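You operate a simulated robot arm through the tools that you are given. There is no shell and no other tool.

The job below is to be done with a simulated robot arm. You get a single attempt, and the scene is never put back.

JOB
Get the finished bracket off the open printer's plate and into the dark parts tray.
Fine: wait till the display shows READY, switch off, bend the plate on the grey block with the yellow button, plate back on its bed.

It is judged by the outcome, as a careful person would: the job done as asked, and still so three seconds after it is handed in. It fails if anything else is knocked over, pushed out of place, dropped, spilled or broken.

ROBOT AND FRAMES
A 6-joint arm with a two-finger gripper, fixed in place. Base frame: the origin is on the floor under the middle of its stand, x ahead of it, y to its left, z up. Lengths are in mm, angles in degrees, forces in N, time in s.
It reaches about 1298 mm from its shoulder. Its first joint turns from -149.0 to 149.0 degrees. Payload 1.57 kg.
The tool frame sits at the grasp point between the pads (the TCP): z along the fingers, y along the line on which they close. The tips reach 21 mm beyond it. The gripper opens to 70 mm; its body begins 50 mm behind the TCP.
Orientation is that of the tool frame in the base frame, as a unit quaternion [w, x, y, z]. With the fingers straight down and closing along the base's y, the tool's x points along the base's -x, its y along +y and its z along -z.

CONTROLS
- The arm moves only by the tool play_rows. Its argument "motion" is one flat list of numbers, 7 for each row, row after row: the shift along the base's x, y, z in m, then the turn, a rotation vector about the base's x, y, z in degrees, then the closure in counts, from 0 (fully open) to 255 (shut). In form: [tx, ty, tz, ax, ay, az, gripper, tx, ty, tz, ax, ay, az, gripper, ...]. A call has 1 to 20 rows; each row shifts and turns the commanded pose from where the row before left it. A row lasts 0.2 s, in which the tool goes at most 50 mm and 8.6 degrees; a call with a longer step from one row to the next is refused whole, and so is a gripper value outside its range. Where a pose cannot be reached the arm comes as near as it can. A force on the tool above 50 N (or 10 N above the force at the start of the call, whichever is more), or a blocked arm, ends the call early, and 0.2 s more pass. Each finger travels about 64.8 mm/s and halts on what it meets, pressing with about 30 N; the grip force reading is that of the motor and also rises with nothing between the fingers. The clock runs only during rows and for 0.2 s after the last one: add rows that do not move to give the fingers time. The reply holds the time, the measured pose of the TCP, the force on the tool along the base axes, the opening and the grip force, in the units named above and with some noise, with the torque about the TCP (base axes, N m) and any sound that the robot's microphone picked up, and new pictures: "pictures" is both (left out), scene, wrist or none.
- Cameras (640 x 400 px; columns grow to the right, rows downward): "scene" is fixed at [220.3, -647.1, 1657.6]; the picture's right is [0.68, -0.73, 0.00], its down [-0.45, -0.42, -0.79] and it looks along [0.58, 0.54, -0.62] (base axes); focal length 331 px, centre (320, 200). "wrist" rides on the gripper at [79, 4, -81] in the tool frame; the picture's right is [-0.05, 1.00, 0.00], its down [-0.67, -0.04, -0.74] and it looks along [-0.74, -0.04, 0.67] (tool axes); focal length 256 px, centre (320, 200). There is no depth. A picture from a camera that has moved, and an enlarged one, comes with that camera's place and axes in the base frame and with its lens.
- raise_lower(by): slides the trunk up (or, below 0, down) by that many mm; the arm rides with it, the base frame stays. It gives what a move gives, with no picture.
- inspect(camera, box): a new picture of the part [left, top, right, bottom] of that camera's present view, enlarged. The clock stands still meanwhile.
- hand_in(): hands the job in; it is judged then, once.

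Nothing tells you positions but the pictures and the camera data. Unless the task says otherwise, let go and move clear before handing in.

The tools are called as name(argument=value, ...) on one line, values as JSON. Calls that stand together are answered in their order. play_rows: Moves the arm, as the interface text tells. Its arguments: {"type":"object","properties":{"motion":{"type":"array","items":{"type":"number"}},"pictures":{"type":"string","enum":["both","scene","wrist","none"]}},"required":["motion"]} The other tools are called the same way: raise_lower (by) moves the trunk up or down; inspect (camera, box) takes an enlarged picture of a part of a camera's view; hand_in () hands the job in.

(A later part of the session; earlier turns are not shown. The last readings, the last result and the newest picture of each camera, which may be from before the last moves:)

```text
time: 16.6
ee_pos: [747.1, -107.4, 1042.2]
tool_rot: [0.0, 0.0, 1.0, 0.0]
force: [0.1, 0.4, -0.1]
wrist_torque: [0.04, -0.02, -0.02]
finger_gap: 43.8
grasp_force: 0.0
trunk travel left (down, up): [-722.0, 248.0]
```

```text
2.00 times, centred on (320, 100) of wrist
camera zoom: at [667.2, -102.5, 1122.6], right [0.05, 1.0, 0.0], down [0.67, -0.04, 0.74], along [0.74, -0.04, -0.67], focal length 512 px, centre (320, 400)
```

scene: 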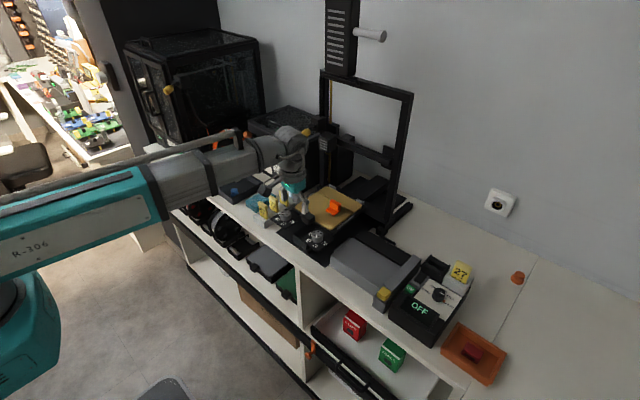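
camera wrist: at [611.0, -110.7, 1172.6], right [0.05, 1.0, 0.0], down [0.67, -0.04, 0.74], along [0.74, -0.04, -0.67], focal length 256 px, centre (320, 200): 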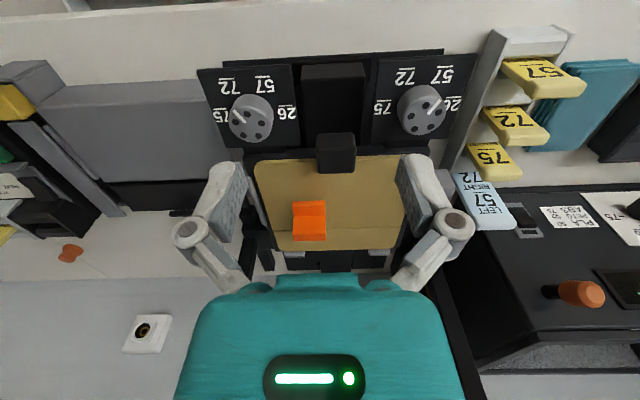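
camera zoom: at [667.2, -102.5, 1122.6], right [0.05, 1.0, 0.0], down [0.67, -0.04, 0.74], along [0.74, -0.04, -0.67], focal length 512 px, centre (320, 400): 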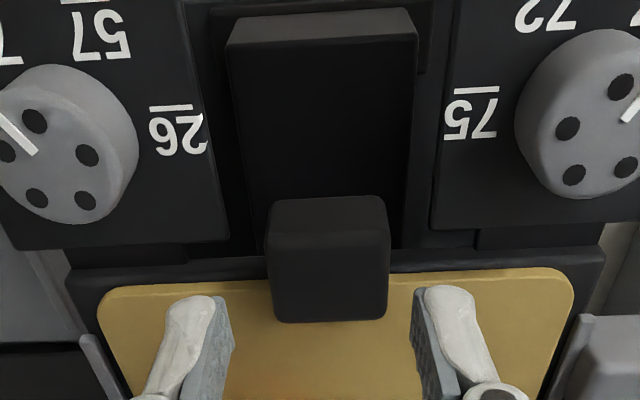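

The fingers straddle the handle well; I'll nudge 3 mm left to centre, lower to grip height (~z 996) and check before closing.

play_rows(motion=[-0.001, 0.003, 0, 0, 0, 0, 95], pictures="none")

raise_lower(by=-46)

inspect(camera="scene", box=[270, 180, 350, 240])

inspect(camera="wrist", box=[220, 0, 420, 200])

```text
time: 17.0
ee_pos: [744.9, -104.0, 1040.5]
tool_rot: [-0.001, 0.0, 1.0, 0.0]
force: [0.6, 0.4, -0.1]
wrist_torque: [0.02, -0.03, 0.01]
finger_gap: 44.0
grasp_force: 0.1
trunk travel left (down, up): [-722.0, 248.0]
```

```text
time: 17.9
ee_pos: [745.5, -104.0, 994.7]
tool_rot: [0.0, 0.0, 1.0, 0.0]
force: [-0.1, 0.1, -0.4]
wrist_torque: [0.01, 0.03, 0.0]
finger_gap: 43.9
grasp_force: 0.1
trunk travel left (down, up): [-676.0, 294.0]
```

```text
6.67 times, centred on (310, 210) of scene
camera zoom: at [220.3, -647.1, 1657.6], right [0.68, -0.73, 0.0], down [-0.45, -0.42, -0.79], along [0.58, 0.54, -0.62], focal length 2204 px, centre (387, 133)
```

zoom: 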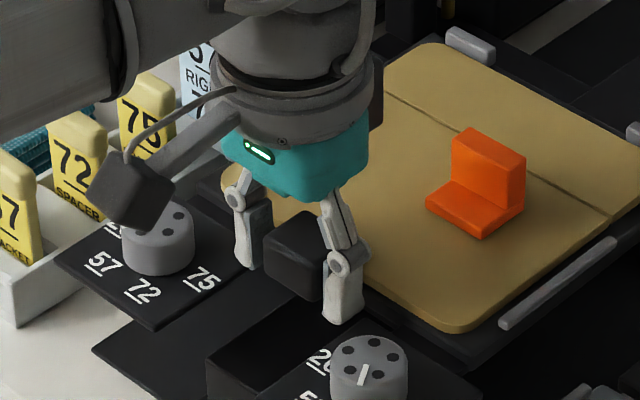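

```text
2.00 times, centred on (320, 100) of wrist
camera zoom: at [666.0, -99.7, 1076.5], right [0.05, 1.0, 0.0], down [0.67, -0.04, 0.74], along [0.74, -0.04, -0.67], focal length 512 px, centre (320, 400)
```

zoom: 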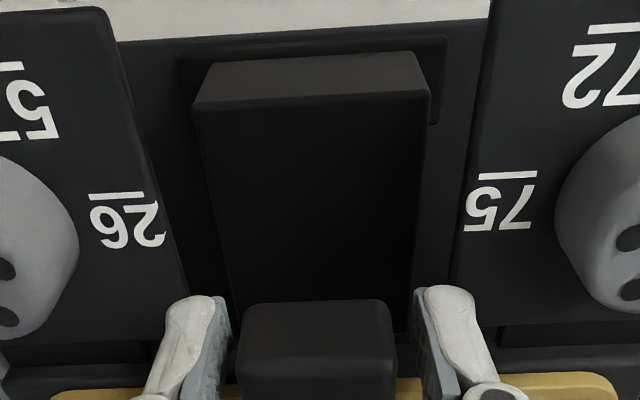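

The fingers are on both sides of the handle and centred. I'll close the grip.

play_rows(motion=[0, 0, 0, 0, 0, 0, 255, 0, 0, 0, 0, 0, 0, 255, 0, 0, 0, 0, 0, 0, 255, 0, 0, 0, 0, 0, 0, 255], pictures="none")

inspect(camera="scene", box=[270, 180, 370, 240])

```text
time: 18.9
ee_pos: [746.4, -104.4, 995.5]
tool_rot: [0.0, -0.001, 1.0, 0.001]
force: [1.9, -2.7, 3.4]
wrist_torque: [-0.08, -0.09, -0.06]
finger_gap: 33.2
grasp_force: 29.9
trunk travel left (down, up): [-676.0, 294.0]
```

```text
6.40 times, centred on (320, 210) of scene
camera zoom: at [220.3, -647.1, 1657.6], right [0.68, -0.73, 0.0], down [-0.45, -0.42, -0.79], along [0.58, 0.54, -0.62], focal length 2116 px, centre (320, 136)
```

zoom: 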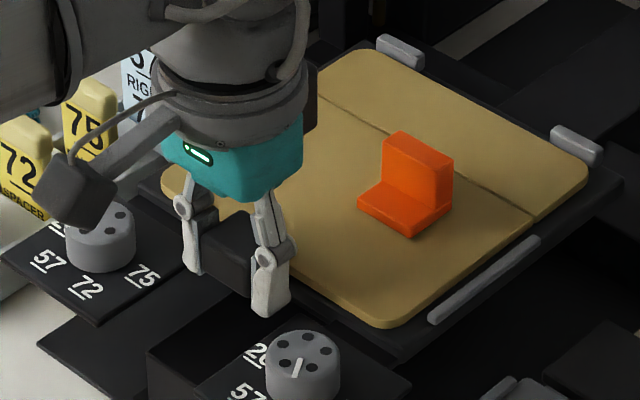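

I have a firm grip (33 mm wide handle, 30 N). I'll lift a little first and check that the plate comes up cleanly.

raise_lower(by=12)

inspect(camera="scene", box=[270, 180, 370, 240])

inspect(camera="wrist", box=[220, 0, 420, 260])

```text
time: 19.5
ee_pos: [745.1, -104.1, 1007.5]
tool_rot: [-0.001, 0.0, 1.0, -0.001]
force: [0.4, 0.6, -0.1]
wrist_torque: [0.27, 0.06, -0.02]
finger_gap: 33.6
grasp_force: 30.1
trunk travel left (down, up): [-688.0, 282.0]
```

```text
6.40 times, centred on (320, 210) of scene
camera zoom: at [220.3, -647.1, 1657.6], right [0.68, -0.73, 0.0], down [-0.45, -0.42, -0.79], along [0.58, 0.54, -0.62], focal length 2116 px, centre (320, 136)
```

zoom: 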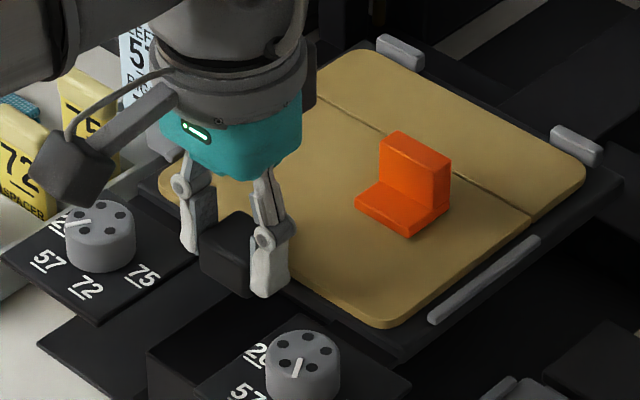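

```text
1.54 times, centred on (320, 130) of wrist
camera zoom: at [666.1, -99.3, 1088.7], right [0.05, 1.0, 0.0], down [0.67, -0.04, 0.74], along [0.74, -0.04, -0.67], focal length 394 px, centre (320, 308)
```

zoom: 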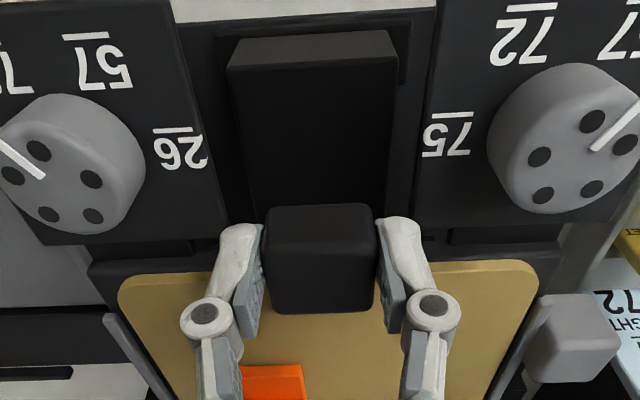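

The gripper may have slipped upward along the handle instead of lifting the plate, so the plate may be held down by something. I'm inspecting the plate edges and the grey block on the bed's left side closely.

inspect(camera="scene", box=[285, 185, 325, 220])

inspect(camera="scene", box=[325, 200, 365, 235])

inspect(camera="wrist", box=[400, 80, 560, 200])

inspect(camera="wrist", box=[220, 100, 420, 260])

```text
11.43 times, centred on (305, 202) of scene
camera zoom: at [220.3, -647.1, 1657.6], right [0.68, -0.73, 0.0], down [-0.45, -0.42, -0.79], along [0.58, 0.54, -0.62], focal length 3778 px, centre (491, 171)
```

zoom: 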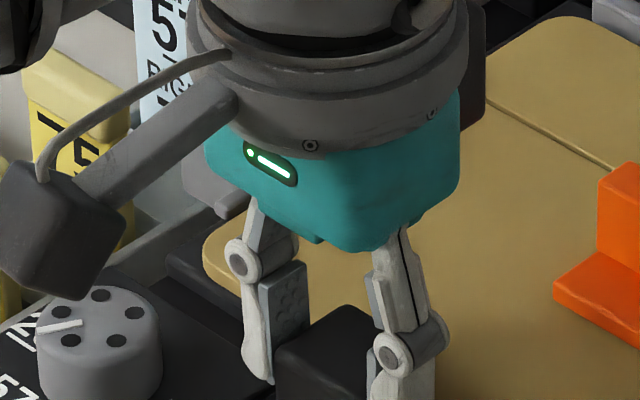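

```text
11.43 times, centred on (345, 218) of scene
camera zoom: at [220.3, -647.1, 1657.6], right [0.68, -0.73, 0.0], down [-0.45, -0.42, -0.79], along [0.58, 0.54, -0.62], focal length 3778 px, centre (34, 0)
```

zoom: 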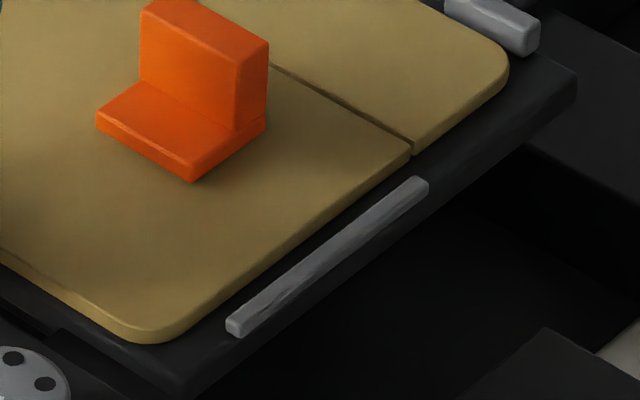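

```text
3.33 times, centred on (480, 140) of wrist
camera zoom: at [666.1, -99.3, 1088.7], right [0.05, 1.0, 0.0], down [0.67, -0.04, 0.74], along [0.74, -0.04, -0.67], focal length 853 px, centre (-213, 400)
```

zoom: 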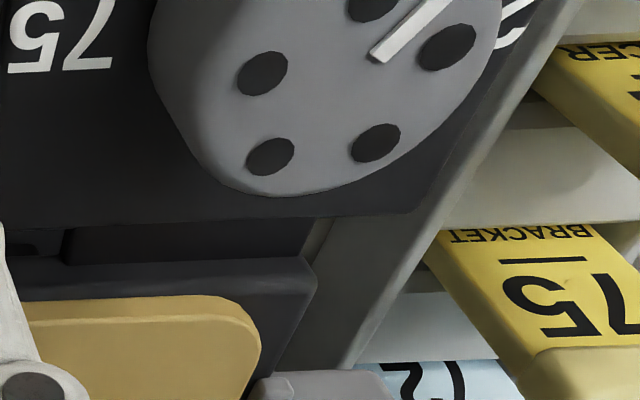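

```text
2.50 times, centred on (320, 180) of wrist
camera zoom: at [666.1, -99.3, 1088.7], right [0.05, 1.0, 0.0], down [0.67, -0.04, 0.74], along [0.74, -0.04, -0.67], focal length 640 px, centre (320, 250)
```

zoom: 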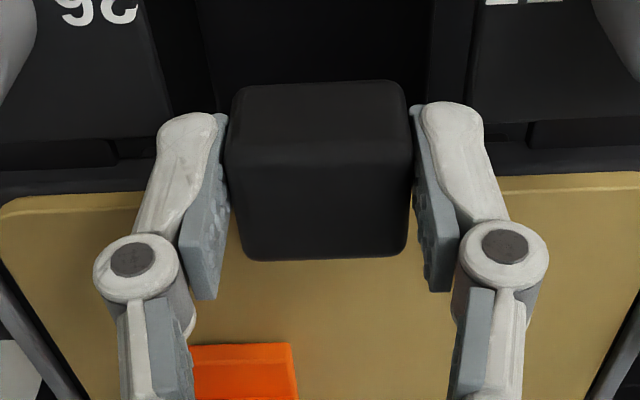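

The gripper slid up along the handle while the plate stayed put, so something is holding the plate. I'll release, rise clear and look closely at the grey block on the bed's left edge and at the bed's edges.

play_rows(motion=[0, 0, 0, 0, 0, 0, 95, 0, 0, 0, 0, 0, 0, 95], pictures="none")

raise_lower(by=85)

play_rows(motion=[0.01, 0.035, 0, 0, 0, 0, 95, 0.01, 0.035, 0, 0, 0, 0, 95, 0.005, 0.03, 0, 0, 0, 0, 95], pictures="both")

inspect(camera="wrist", box=[260, 40, 400, 160])

inspect(camera="scene", box=[280, 175, 370, 235])

```text
time: 20.1
ee_pos: [746.0, -105.8, 1006.9]
tool_rot: [0.0, 0.0, 1.0, 0.0]
force: [-0.5, -0.2, -0.3]
wrist_torque: [-0.01, 0.0, 0.0]
finger_gap: 43.7
grasp_force: 0.0
trunk travel left (down, up): [-688.0, 282.0]
```

```text
time: 21.3
ee_pos: [745.1, -105.9, 1092.8]
tool_rot: [0.0, 0.0, 1.0, 0.0]
force: [0.1, -0.1, 0.1]
wrist_torque: [0.04, -0.03, 0.0]
finger_gap: 44.0
grasp_force: 0.1
trunk travel left (down, up): [-773.0, 197.0]
```

```text
time: 22.1
ee_pos: [771.6, -4.6, 1092.4]
tool_rot: [0.0, 0.0, 1.0, 0.0]
force: [-0.2, 0.3, 0.1]
wrist_torque: [-0.02, 0.0, -0.02]
finger_gap: 44.2
grasp_force: 0.0
trunk travel left (down, up): [-773.0, 197.0]
camera wrist: at [691.8, 0.6, 1173.5], right [0.05, 1.0, 0.0], down [0.67, -0.04, 0.74], along [0.74, -0.04, -0.67], focal length 256 px, centre (320, 200)
```

scene: 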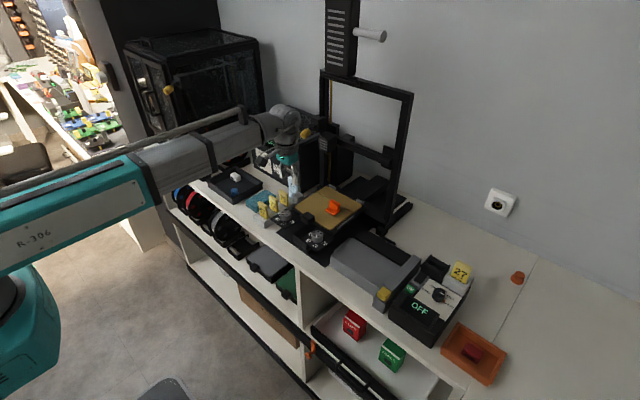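
wrist: 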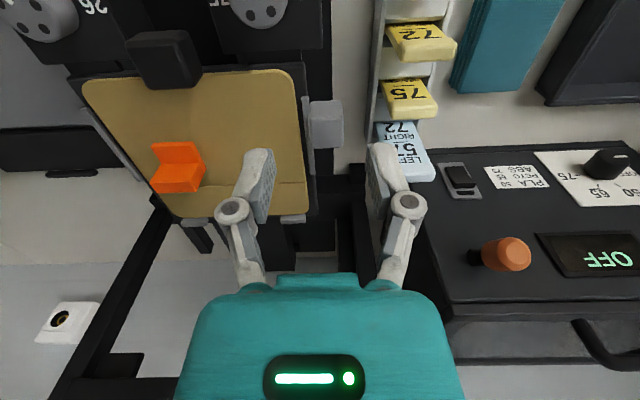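

```text
3.33 times, centred on (330, 100) of wrist
camera zoom: at [691.8, 0.6, 1173.5], right [0.05, 1.0, 0.0], down [0.67, -0.04, 0.74], along [0.74, -0.04, -0.67], focal length 853 px, centre (287, 533)
```

zoom: 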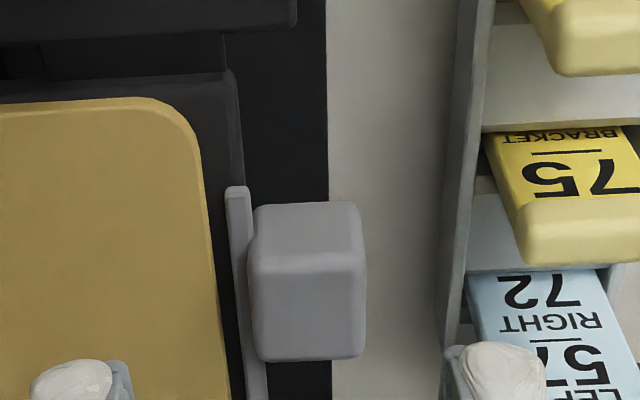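

```text
6.67 times, centred on (325, 205) of scene
camera zoom: at [220.3, -647.1, 1657.6], right [0.68, -0.73, 0.0], down [-0.45, -0.42, -0.79], along [0.58, 0.54, -0.62], focal length 2204 px, centre (287, 167)
```

zoom: 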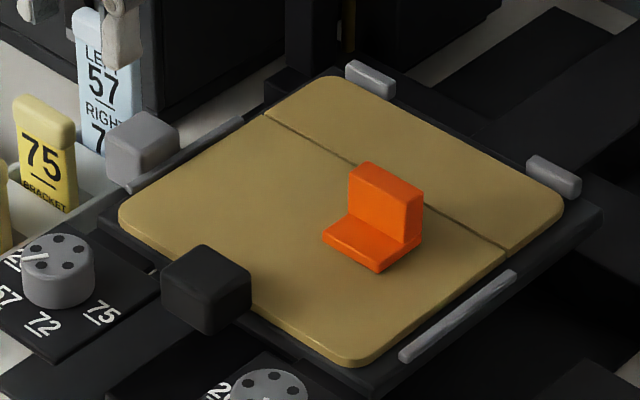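

The grey cube sits outside the left rail and doesn't overlap the plate, and the plate is still seated. I'll re-grip the handle and lift in 2–3 mm steps to measure what is holding it.

play_rows(motion=[-0.008, -0.033, 0, 0, 0, 0, 95, -0.008, -0.033, 0, 0, 0, 0, 95, -0.008, -0.033, 0, 0, 0, 0, 95], pictures="none")

raise_lower(by=-100)

inspect(camera="wrist", box=[220, 60, 420, 260])

inspect(camera="scene", box=[285, 195, 345, 235])

```text
time: 22.9
ee_pos: [746.1, -104.4, 1093.0]
tool_rot: [0.0, 0.001, 1.0, 0.0]
force: [0.4, 1.1, 0.5]
wrist_torque: [0.02, 0.0, -0.01]
finger_gap: 44.0
grasp_force: 0.1
trunk travel left (down, up): [-773.0, 197.0]
```

```text
time: 24.2
ee_pos: [747.0, -103.2, 992.2]
tool_rot: [-0.001, 0.001, 1.0, 0.001]
force: [0.4, 0.0, -0.2]
wrist_torque: [0.05, 0.01, 0.0]
finger_gap: 43.9
grasp_force: 0.1
trunk travel left (down, up): [-673.0, 297.0]
```

```text
2.00 times, centred on (320, 160) of wrist
camera zoom: at [667.2, -99.0, 1073.6], right [0.05, 1.0, 0.0], down [0.67, -0.04, 0.74], along [0.74, -0.04, -0.67], focal length 512 px, centre (320, 280)
```

zoom: 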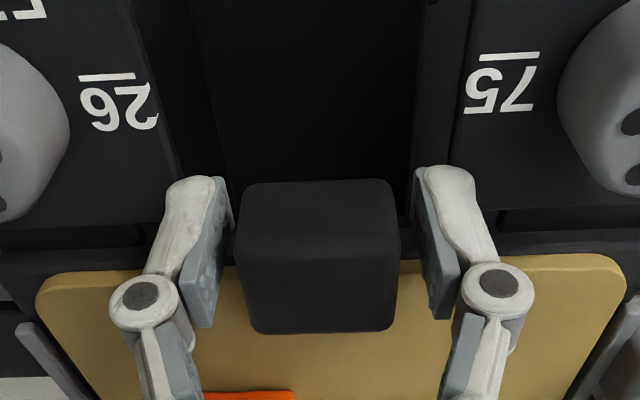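

```text
10.00 times, centred on (315, 215) of scene
camera zoom: at [220.3, -647.1, 1657.6], right [0.68, -0.73, 0.0], down [-0.45, -0.42, -0.79], along [0.58, 0.54, -0.62], focal length 3306 px, centre (370, 50)
```

zoom: 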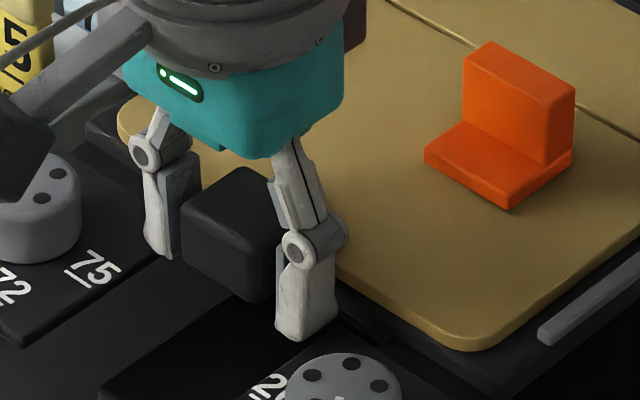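

play_rows(motion=[0, 0, 0, 0, 0, 0, 255, 0, 0, 0, 0, 0, 0, 255, 0, 0, 0, 0, 0, 0, 255, 0, 0, 0, 0, 0, 0, 255], pictures="none")

raise_lower(by=2)

raise_lower(by=2)

inspect(camera="wrist", box=[220, 60, 420, 260])

inspect(camera="scene", box=[285, 195, 345, 235])

```text
time: 25.2
ee_pos: [746.2, -102.8, 992.6]
tool_rot: [-0.001, -0.001, 1.0, 0.0]
force: [1.4, -0.9, 3.4]
wrist_torque: [0.01, -0.04, -0.06]
finger_gap: 32.8
grasp_force: 30.0
trunk travel left (down, up): [-673.0, 297.0]
```

```text
time: 25.7
ee_pos: [747.5, -104.6, 993.8]
tool_rot: [0.0, 0.0, 1.0, 0.001]
force: [-0.1, -0.1, -0.8]
wrist_torque: [-0.01, 0.14, 0.02]
finger_gap: 32.9
grasp_force: 30.2
trunk travel left (down, up): [-675.0, 295.0]
```

```text
time: 26.2
ee_pos: [747.4, -103.4, 995.1]
tool_rot: [-0.001, -0.001, 1.0, 0.001]
force: [-0.2, 0.0, -2.5]
wrist_torque: [0.04, 0.15, 0.01]
finger_gap: 32.5
grasp_force: 29.7
trunk travel left (down, up): [-677.0, 293.0]
```

```text
2.00 times, centred on (320, 160) of wrist
camera zoom: at [667.4, -99.0, 1077.4], right [0.05, 1.0, 0.0], down [0.67, -0.04, 0.74], along [0.74, -0.04, -0.67], focal length 512 px, centre (320, 280)
```

zoom: 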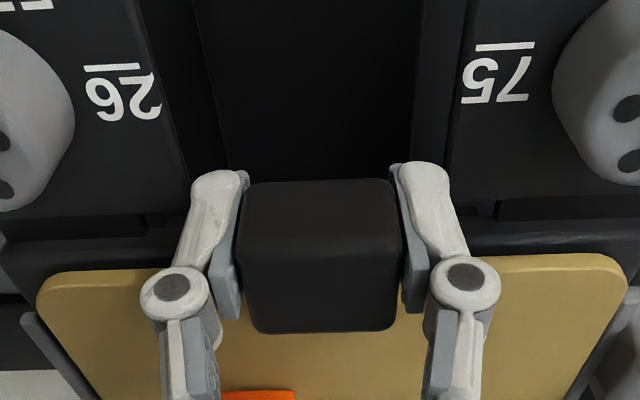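

```text
10.00 times, centred on (315, 215) of scene
camera zoom: at [220.3, -647.1, 1657.6], right [0.68, -0.73, 0.0], down [-0.45, -0.42, -0.79], along [0.58, 0.54, -0.62], focal length 3306 px, centre (370, 50)
```

zoom: 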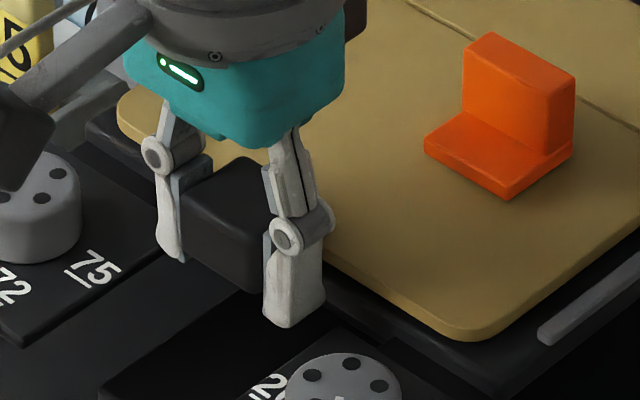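

Lifting slowly works: the force now shows the plate's weight (~2.5 N) and the plate has risen about 4 mm with no slip. I'll continue in small steps, watching force and picture.

raise_lower(by=3)

inspect(camera="wrist", box=[220, 60, 420, 260])

inspect(camera="scene", box=[285, 180, 375, 240])

```text
time: 26.8
ee_pos: [747.7, -103.1, 998.5]
tool_rot: [0.0, 0.0, 1.0, 0.0]
force: [0.2, -0.3, -2.4]
wrist_torque: [0.01, 0.14, 0.03]
finger_gap: 32.9
grasp_force: 30.1
trunk travel left (down, up): [-680.0, 290.0]
```

```text
2.00 times, centred on (320, 160) of wrist
camera zoom: at [667.5, -99.0, 1080.4], right [0.05, 1.0, 0.0], down [0.67, -0.04, 0.74], along [0.74, -0.04, -0.67], focal length 512 px, centre (320, 280)
```

zoom: 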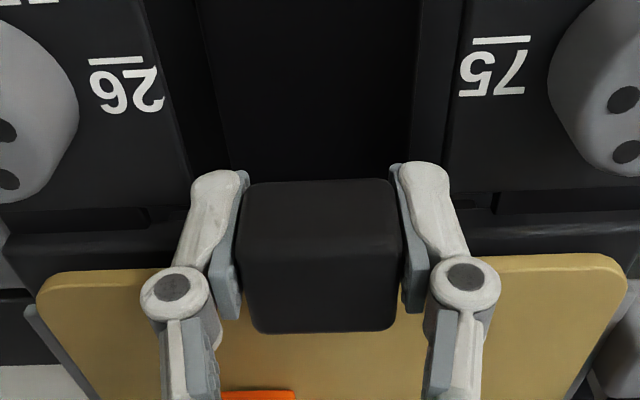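

```text
6.67 times, centred on (330, 210) of scene
camera zoom: at [220.3, -647.1, 1657.6], right [0.68, -0.73, 0.0], down [-0.45, -0.42, -0.79], along [0.58, 0.54, -0.62], focal length 2204 px, centre (253, 133)
```

zoom: 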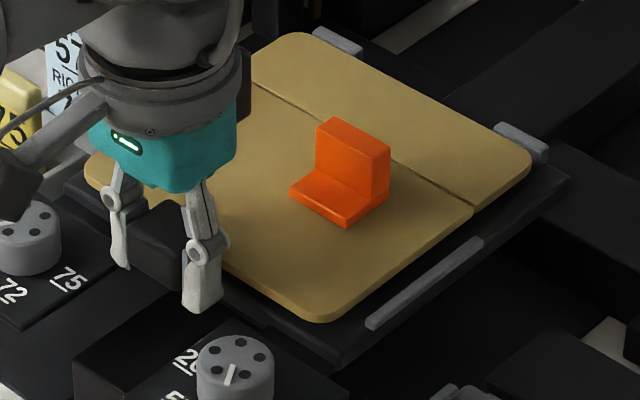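

The plate is fully clear of the bed surface and steady. I'll keep raising in small steps up past the rails and stops.

raise_lower(by=4)

raise_lower(by=5)

raise_lower(by=6)

inspect(camera="wrist", box=[220, 60, 420, 260])

inspect(camera="scene", box=[285, 180, 375, 240])

```text
time: 27.3
ee_pos: [746.9, -103.6, 1003.1]
tool_rot: [0.0, 0.001, 1.0, 0.0]
force: [0.7, -0.3, -2.4]
wrist_torque: [0.0, 0.13, 0.0]
finger_gap: 32.8
grasp_force: 30.7
trunk travel left (down, up): [-684.0, 286.0]
```

```text
time: 27.8
ee_pos: [746.8, -103.6, 1007.3]
tool_rot: [0.0, 0.0, 1.0, 0.0]
force: [0.6, 0.3, -1.2]
wrist_torque: [0.01, 0.13, -0.03]
finger_gap: 32.7
grasp_force: 29.8
trunk travel left (down, up): [-689.0, 281.0]
```

```text
time: 28.4
ee_pos: [746.6, -103.4, 1014.2]
tool_rot: [0.0, -0.001, 1.0, 0.0]
force: [-0.4, -0.6, -1.8]
wrist_torque: [0.0, 0.13, -0.02]
finger_gap: 32.8
grasp_force: 29.8
trunk travel left (down, up): [-695.0, 275.0]
```

```text
2.00 times, centred on (320, 160) of wrist
camera zoom: at [667.5, -99.0, 1095.4], right [0.05, 1.0, 0.0], down [0.67, -0.04, 0.74], along [0.74, -0.04, -0.67], focal length 512 px, centre (320, 280)
```

zoom: 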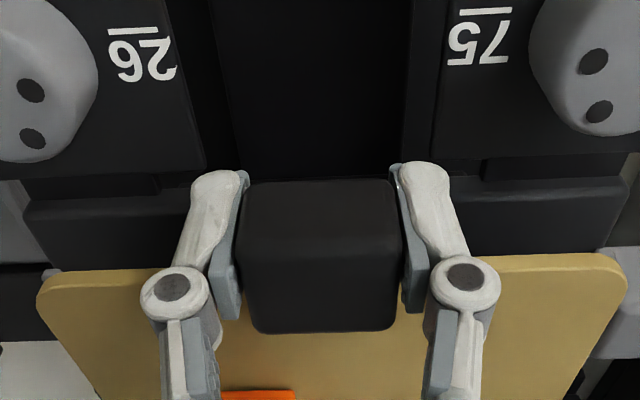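

```text
6.67 times, centred on (330, 210) of scene
camera zoom: at [220.3, -647.1, 1657.6], right [0.68, -0.73, 0.0], down [-0.45, -0.42, -0.79], along [0.58, 0.54, -0.62], focal length 2204 px, centre (253, 133)
```

zoom: 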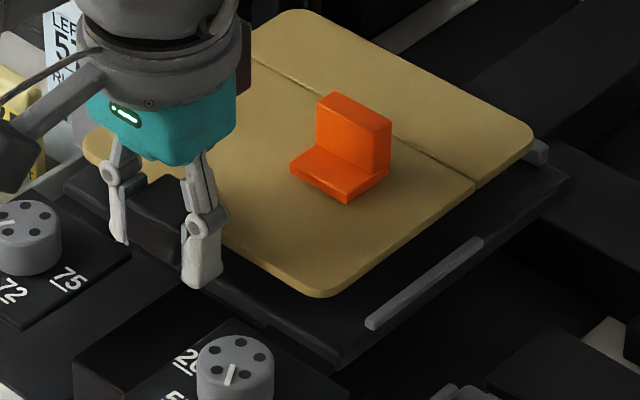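

The grip is stable with the plate level. I'll raise about 40 mm more, then draw the plate gently back toward the robot, away from the gantry.

raise_lower(by=10)

raise_lower(by=15)

raise_lower(by=15)

play_rows(motion=[-0.004, 0, 0, 0, 0, 0, 255, -0.008, 0, 0, 0, 0, 0, 255, -0.012, 0, 0, 0, 0, 0, 255, -0.012, 0, 0, 0, 0, 0, 255, -0.012, 0, 0, 0, 0, 0, 255, -0.012, 0, 0, 0, 0, 0, 255, -0.012, 0, 0, 0, 0, 0, 255, -0.012, 0, 0, 0, 0, 0, 255, -0.01, 0, 0, 0, 0, 0, 255, -0.006, 0, 0, 0, 0, 0, 255], pictures="both")

```text
time: 29.0
ee_pos: [748.0, -102.7, 1024.0]
tool_rot: [0.0, 0.0, 1.0, -0.001]
force: [0.5, 0.3, -1.4]
wrist_torque: [-0.01, 0.11, -0.01]
finger_gap: 33.0
grasp_force: 29.7
trunk travel left (down, up): [-705.0, 265.0]
```

```text
time: 29.6
ee_pos: [747.5, -103.7, 1039.1]
tool_rot: [0.0, 0.0, 1.0, 0.0]
force: [0.3, -0.7, -2.3]
wrist_torque: [-0.01, 0.13, 0.01]
finger_gap: 33.1
grasp_force: 30.1
trunk travel left (down, up): [-720.0, 250.0]
```

```text
time: 30.2
ee_pos: [746.9, -102.8, 1053.9]
tool_rot: [0.0, -0.001, 1.0, 0.0]
force: [-0.4, -0.1, -2.3]
wrist_torque: [0.04, 0.2, 0.0]
finger_gap: 32.9
grasp_force: 29.9
trunk travel left (down, up): [-735.0, 235.0]
```

```text
time: 32.4
ee_pos: [646.7, -104.0, 1054.1]
tool_rot: [0.0, 0.0, 1.0, 0.0]
force: [0.0, 0.2, -1.4]
wrist_torque: [0.03, 0.12, 0.01]
finger_gap: 32.9
grasp_force: 30.2
trunk travel left (down, up): [-735.0, 235.0]
camera wrist: at [567.5, -98.8, 1135.5], right [0.05, 1.0, 0.0], down [0.67, -0.04, 0.74], along [0.74, -0.04, -0.67], focal length 256 px, centre (320, 200)
```

scene: 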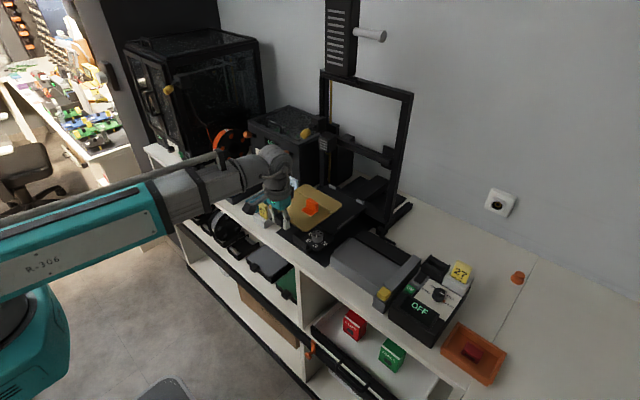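
wrist: 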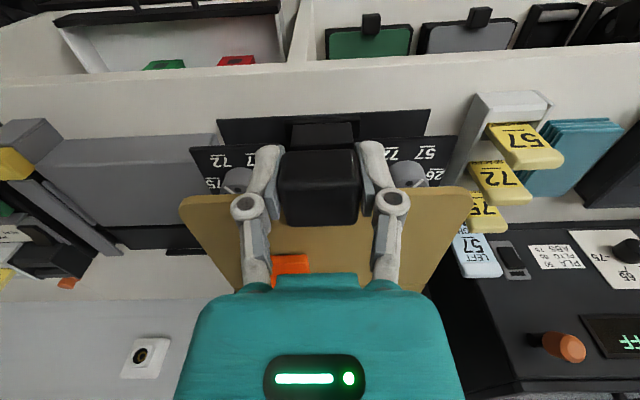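

The plate has been drawn back cleanly. Let me look at the uncovered bed and then re-measure the jig's rails and flap precisely before placing.

inspect(camera="scene", box=[270, 170, 370, 240])

inspect(camera="scene", box=[325, 225, 425, 310])

inspect(camera="scene", box=[375, 240, 425, 275])

inspect(camera="scene", box=[325, 228, 375, 268])

```text
5.71 times, centred on (320, 205) of scene
camera zoom: at [220.3, -647.1, 1657.6], right [0.68, -0.73, 0.0], down [-0.45, -0.42, -0.79], along [0.58, 0.54, -0.62], focal length 1889 px, centre (320, 171)
```

zoom: 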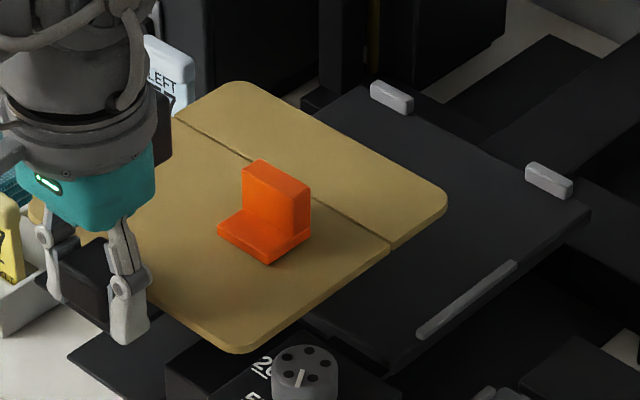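

```text
4.71 times, centred on (375, 268) of scene
camera zoom: at [220.3, -647.1, 1657.6], right [0.68, -0.73, 0.0], down [-0.45, -0.42, -0.79], along [0.58, 0.54, -0.62], focal length 1556 px, centre (61, -118)
```

zoom: 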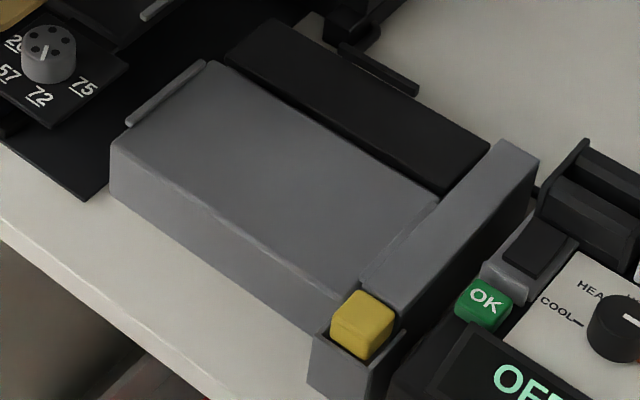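

```text
11.43 times, centred on (400, 258) of scene
camera zoom: at [220.3, -647.1, 1657.6], right [0.68, -0.73, 0.0], down [-0.45, -0.42, -0.79], along [0.58, 0.54, -0.62], focal length 3778 px, centre (-594, -457)
```

zoom: 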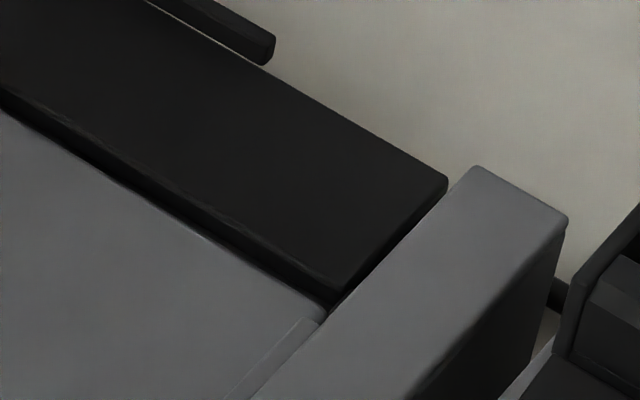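

```text
10.00 times, centred on (350, 248) of scene
camera zoom: at [220.3, -647.1, 1657.6], right [0.68, -0.73, 0.0], down [-0.45, -0.42, -0.79], along [0.58, 0.54, -0.62], focal length 3306 px, centre (20, -280)
```

zoom: 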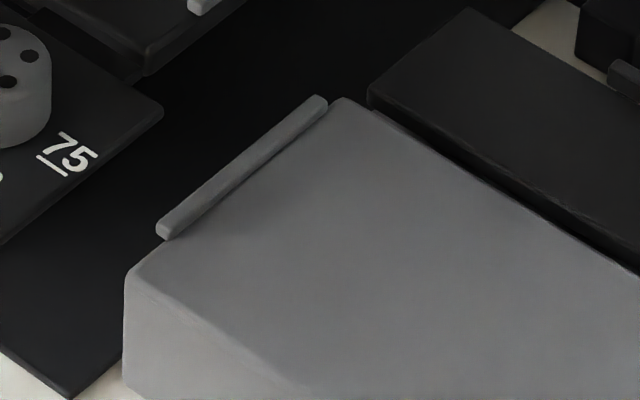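

From the wrist views I now have the block top at about x 720–822, y -395 to -222 (centre -309), z ≈938, with the dark flap behind it at x 826–881. The plate's crease sits 129 mm ahead of the grip point, so I'll aim for TCP ≈ (695, -308), moving sideways gently first.

play_rows(motion=[0, -0.005, 0, 0, 0, 0, 255, 0, -0.01, 0, 0, 0, 0, 255, 0, -0.015, 0, 0, 0, 0, 255, 0, -0.015, 0, 0, 0, 0, 255, 0, -0.015, 0, 0, 0, 0, 255, 0, -0.015, 0, 0, 0, 0, 255, 0, -0.015, 0, 0, 0, 0, 255, 0, -0.015, 0, 0, 0, 0, 255, 0, -0.015, 0, 0, 0, 0, 255, 0, -0.015, 0, 0, 0, 0, 255, 0, -0.015, 0, 0, 0, 0, 255, 0, -0.015, 0, 0, 0, 0, 255, 0, -0.015, 0, 0, 0, 0, 255, 0, -0.014, 0, 0, 0, 0, 255, 0, -0.01, 0, 0, 0, 0, 255], pictures="both")

inspect(camera="scene", box=[310, 200, 430, 310])

```text
time: 35.6
ee_pos: [647.8, -308.5, 1054.0]
tool_rot: [-0.001, 0.0, 1.0, -0.001]
force: [0.8, 0.2, -1.1]
wrist_torque: [-0.03, 0.15, 0.02]
finger_gap: 33.0
grasp_force: 29.9
trunk travel left (down, up): [-735.0, 235.0]
camera wrist: at [568.5, -303.8, 1135.4], right [0.05, 1.0, 0.0], down [0.67, -0.04, 0.74], along [0.74, -0.04, -0.67], focal length 256 px, centre (320, 200)
```

scene: 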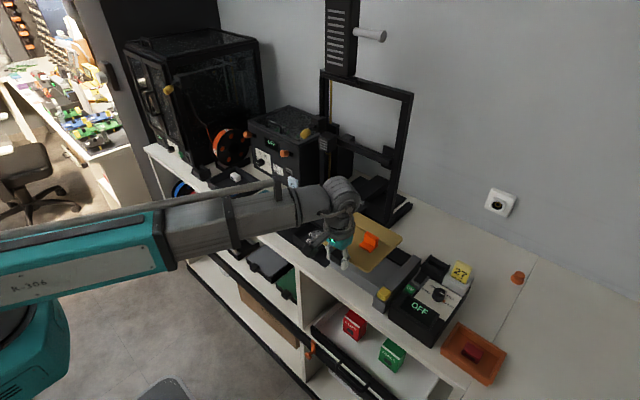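
wrist: 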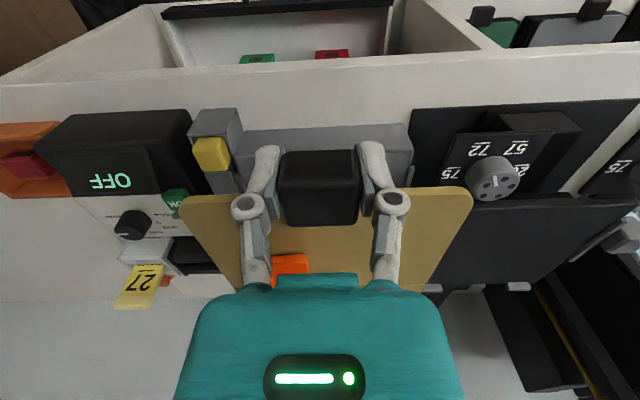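

```text
3.64 times, centred on (370, 255) of scene
camera zoom: at [220.3, -647.1, 1657.6], right [0.68, -0.73, 0.0], down [-0.45, -0.42, -0.79], along [0.58, 0.54, -0.62], focal length 1202 px, centre (138, 0)
```

zoom: 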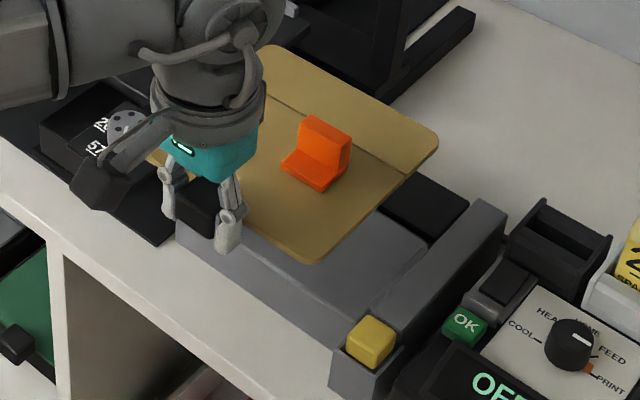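

The plate is held level over the jig's front half. Let me zoom the wrist view to check the lateral alignment against the block's edges.

inspect(camera="wrist", box=[170, 90, 480, 280])

```text
2.06 times, centred on (325, 185) of wrist
camera zoom: at [568.5, -303.8, 1135.4], right [0.05, 1.0, 0.0], down [0.67, -0.04, 0.74], along [0.74, -0.04, -0.67], focal length 528 px, centre (310, 231)
```

zoom: 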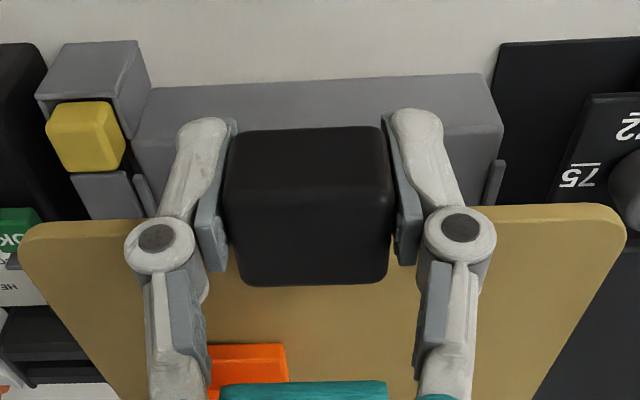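

Lateral alignment is within about 1 mm (block centre ≈ -308.4, plate centre ≈ -308). I'll move forward ~49 mm so the crease lies over the block's far edge, then lower most of the way.

play_rows(motion=[0.004, 0, 0, 0, 0, 0, 255, 0.008, 0, 0, 0, 0, 0, 255, 0.01, 0, 0, 0, 0, 0, 255, 0.01, 0, 0, 0, 0, 0, 255, 0.009, 0, 0, 0, 0, 0, 255, 0.005, 0, 0, 0, 0, 0, 255, 0.003, 0, 0, 0, 0, 0, 255], pictures="none")

raise_lower(by=-40)

raise_lower(by=-25)

inspect(camera="scene", box=[320, 210, 430, 310])

inspect(camera="wrist", box=[170, 60, 480, 260])

```text
time: 37.2
ee_pos: [694.7, -308.5, 1053.9]
tool_rot: [0.001, 0.0, 1.0, 0.0]
force: [0.0, 0.3, -1.9]
wrist_torque: [0.0, 0.11, 0.01]
finger_gap: 32.8
grasp_force: 29.5
trunk travel left (down, up): [-735.0, 235.0]
```

```text
time: 38.0
ee_pos: [694.8, -308.5, 1013.7]
tool_rot: [0.0, 0.0, 1.0, 0.0]
force: [1.2, -0.2, -1.6]
wrist_torque: [-0.01, 0.14, -0.01]
finger_gap: 32.8
grasp_force: 30.0
trunk travel left (down, up): [-695.0, 275.0]
```

```text
time: 38.8
ee_pos: [694.5, -308.0, 989.4]
tool_rot: [0.001, -0.001, 1.0, 0.0]
force: [0.2, -1.0, -0.7]
wrist_torque: [0.04, 0.15, -0.02]
finger_gap: 32.8
grasp_force: 30.1
trunk travel left (down, up): [-670.0, 300.0]
```

```text
4.00 times, centred on (375, 260) of scene
camera zoom: at [220.3, -647.1, 1657.6], right [0.68, -0.73, 0.0], down [-0.45, -0.42, -0.79], along [0.58, 0.54, -0.62], focal length 1322 px, centre (100, -40)
```

zoom: 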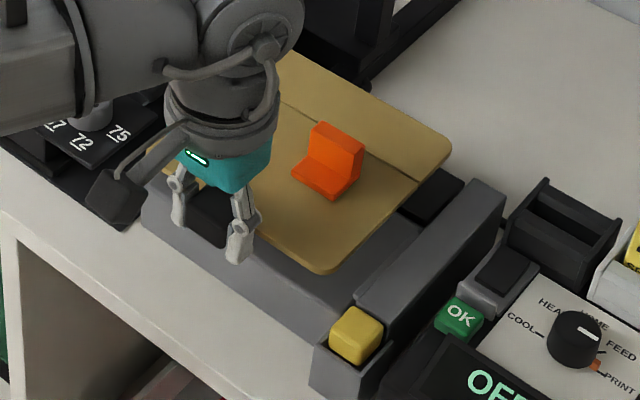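

```text
2.00 times, centred on (325, 160) of wrist
camera zoom: at [615.2, -303.5, 1070.4], right [0.05, 1.0, 0.0], down [0.67, -0.04, 0.74], along [0.74, -0.04, -0.67], focal length 512 px, centre (310, 280)
```

zoom: 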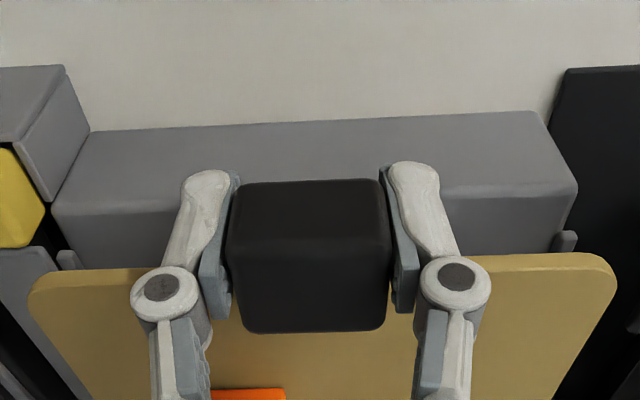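

Alignment looks good and the plate is between the rails. I'll lower another 22 mm and compare the crease with the block/flap gap directly.

raise_lower(by=-22)

inspect(camera="scene", box=[370, 235, 420, 270])

inspect(camera="scene", box=[325, 220, 425, 300])

inspect(camera="wrist", box=[170, 60, 480, 260])

```text
time: 39.4
ee_pos: [695.1, -307.6, 967.1]
tool_rot: [0.0, 0.0, 1.0, -0.001]
force: [-0.3, 0.1, -2.2]
wrist_torque: [0.01, 0.14, -0.01]
finger_gap: 32.9
grasp_force: 30.2
trunk travel left (down, up): [-648.0, 322.0]
```

```text
11.43 times, centred on (395, 252) of scene
camera zoom: at [220.3, -647.1, 1657.6], right [0.68, -0.73, 0.0], down [-0.45, -0.42, -0.79], along [0.58, 0.54, -0.62], focal length 3778 px, centre (-537, -400)
```

zoom: 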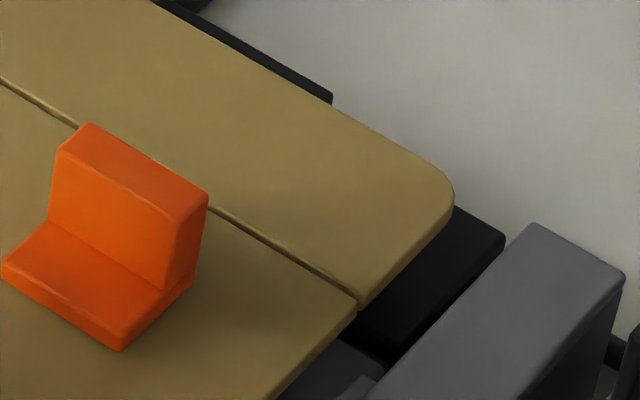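

```text
5.00 times, centred on (375, 260) of scene
camera zoom: at [220.3, -647.1, 1657.6], right [0.68, -0.73, 0.0], down [-0.45, -0.42, -0.79], along [0.58, 0.54, -0.62], focal length 1653 px, centre (45, -100)
```

zoom: 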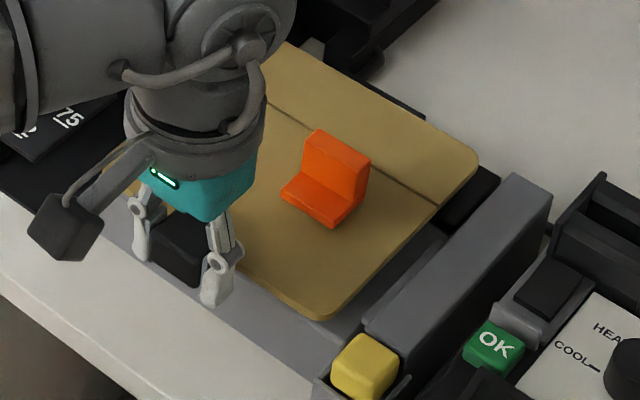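

```text
2.00 times, centred on (325, 160) of wrist
camera zoom: at [615.2, -303.5, 1048.4], right [0.05, 1.0, 0.0], down [0.67, -0.04, 0.74], along [0.74, -0.04, -0.67], focal length 512 px, centre (310, 280)
```

zoom: 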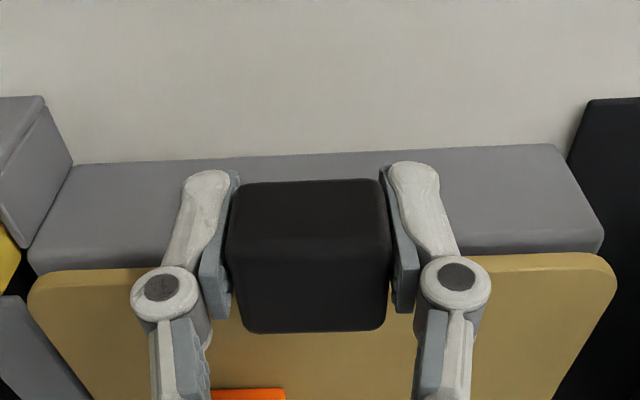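

The crease is about 3 mm short of the block/flap gap, so I'll nudge forward 3 mm and then lower in small steps until contact shows in the force.

play_rows(motion=[0.003, -0.0005, 0, 0, 0, 0, 255], pictures="none")

raise_lower(by=-7)

raise_lower(by=-3)

inspect(camera="scene", box=[370, 235, 420, 270])

inspect(camera="scene", box=[350, 260, 400, 300])

```text
time: 39.8
ee_pos: [698.4, -309.9, 967.2]
tool_rot: [0.0, 0.001, 1.0, 0.0]
force: [-0.1, -0.3, -0.9]
wrist_torque: [-0.01, 0.17, 0.02]
finger_gap: 32.8
grasp_force: 30.1
trunk travel left (down, up): [-648.0, 322.0]
```

```text
time: 40.4
ee_pos: [697.7, -308.5, 960.4]
tool_rot: [0.0, 0.0, 1.0, 0.0]
force: [-0.6, 0.8, -1.3]
wrist_torque: [0.01, 0.13, 0.0]
finger_gap: 33.0
grasp_force: 29.7
trunk travel left (down, up): [-641.0, 329.0]
```

```text
time: 40.9
ee_pos: [697.5, -309.6, 957.5]
tool_rot: [-0.001, 0.0, 1.0, 0.0]
force: [0.7, 0.3, -1.3]
wrist_torque: [0.0, 0.16, 0.01]
finger_gap: 32.7
grasp_force: 29.9
trunk travel left (down, up): [-638.0, 332.0]
```

```text
11.43 times, centred on (395, 252) of scene
camera zoom: at [220.3, -647.1, 1657.6], right [0.68, -0.73, 0.0], down [-0.45, -0.42, -0.79], along [0.58, 0.54, -0.62], focal length 3778 px, centre (-537, -400)
```

zoom: 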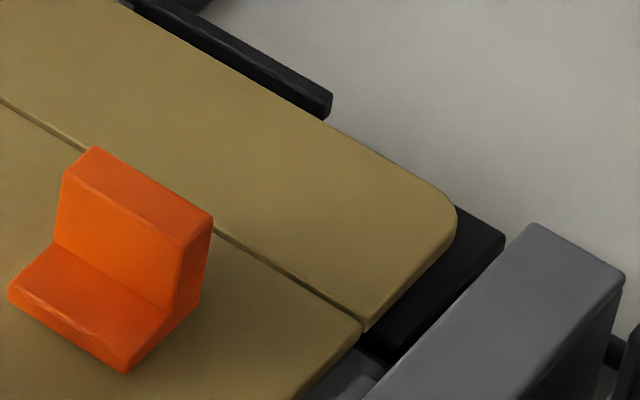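

```text
10.00 times, centred on (375, 280) of scene
camera zoom: at [220.3, -647.1, 1657.6], right [0.68, -0.73, 0.0], down [-0.45, -0.42, -0.79], along [0.58, 0.54, -0.62], focal length 3306 px, centre (-230, -600)
```

zoom: 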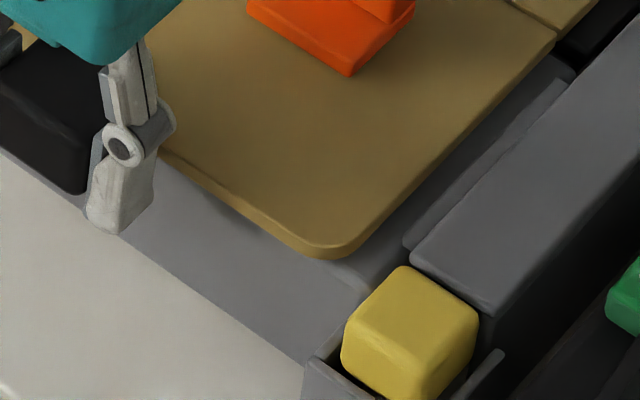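

Crease alignment is now right on the gap. I'll continue lowering in 2 mm steps until contact.

raise_lower(by=-2)

raise_lower(by=-2)

inspect(camera="scene", box=[350, 260, 400, 300])

```text
time: 41.4
ee_pos: [698.1, -309.1, 956.0]
tool_rot: [0.001, -0.001, 1.0, 0.0]
force: [4.6, -1.5, 13.2]
wrist_torque: [-0.02, -0.79, -0.06]
finger_gap: 33.0
grasp_force: 30.2
trunk travel left (down, up): [-636.0, 334.0]
```

```text
time: 42.0
ee_pos: [697.0, -309.0, 954.1]
tool_rot: [0.001, 0.0, 1.0, 0.0]
force: [9.3, -3.4, 22.2]
wrist_torque: [-0.04, -0.33, -0.04]
finger_gap: 32.8
grasp_force: 29.8
trunk travel left (down, up): [-634.0, 336.0]
```

```text
10.00 times, centred on (375, 280) of scene
camera zoom: at [220.3, -647.1, 1657.6], right [0.68, -0.73, 0.0], down [-0.45, -0.42, -0.79], along [0.58, 0.54, -0.62], focal length 3306 px, centre (-230, -600)
```

zoom: 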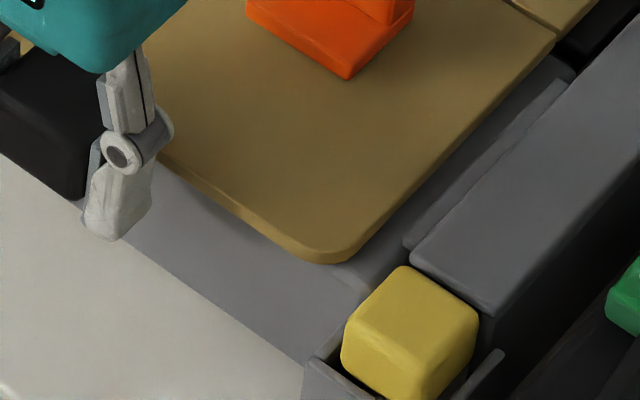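

The plate is down on the block (22 N push). I'll back off 2 mm to relieve the pressure, then open the fingers.

raise_lower(by=2)

play_rows(motion=[0, 0, 0, 0, 0, 0, 180, 0, 0, 0, 0, 0, 0, 95, 0, 0, 0, 0, 0, 0, 95], pictures="wrist")

inspect(camera="scene", box=[325, 220, 425, 300])

```text
time: 42.5
ee_pos: [698.4, -308.7, 954.3]
tool_rot: [-0.001, 0.0, 1.0, 0.0]
force: [5.0, -0.1, 2.8]
wrist_torque: [-0.03, 0.82, 0.01]
finger_gap: 32.8
grasp_force: 29.4
trunk travel left (down, up): [-636.0, 334.0]
```

```text
time: 43.3
ee_pos: [698.1, -308.3, 954.0]
tool_rot: [0.0, -0.001, 1.0, 0.0]
force: [-0.5, -0.2, 0.2]
wrist_torque: [-0.02, 0.02, 0.03]
finger_gap: 43.9
grasp_force: 0.0
trunk travel left (down, up): [-636.0, 334.0]
camera wrist: at [618.2, -304.1, 1036.5], right [0.05, 1.0, 0.0], down [0.67, -0.04, 0.74], along [0.74, -0.04, -0.67], focal length 256 px, centre (320, 200)
```

wrist: 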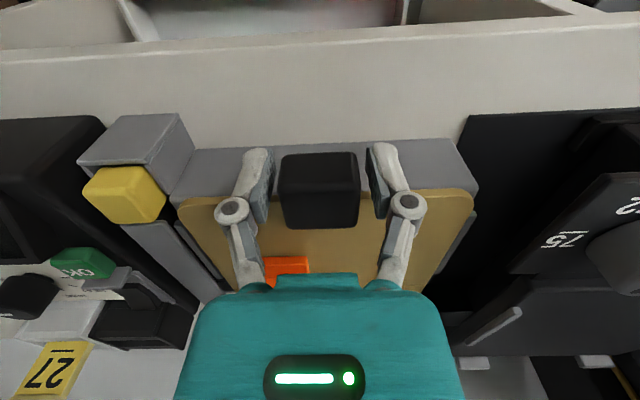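

```text
5.00 times, centred on (375, 260) of scene
camera zoom: at [220.3, -647.1, 1657.6], right [0.68, -0.73, 0.0], down [-0.45, -0.42, -0.79], along [0.58, 0.54, -0.62], focal length 1653 px, centre (45, -100)
```

zoom: 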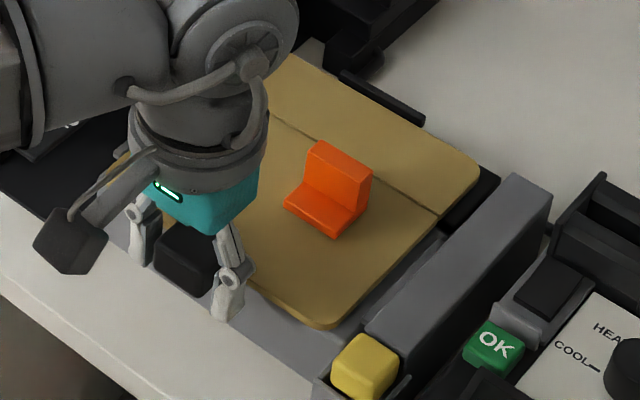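

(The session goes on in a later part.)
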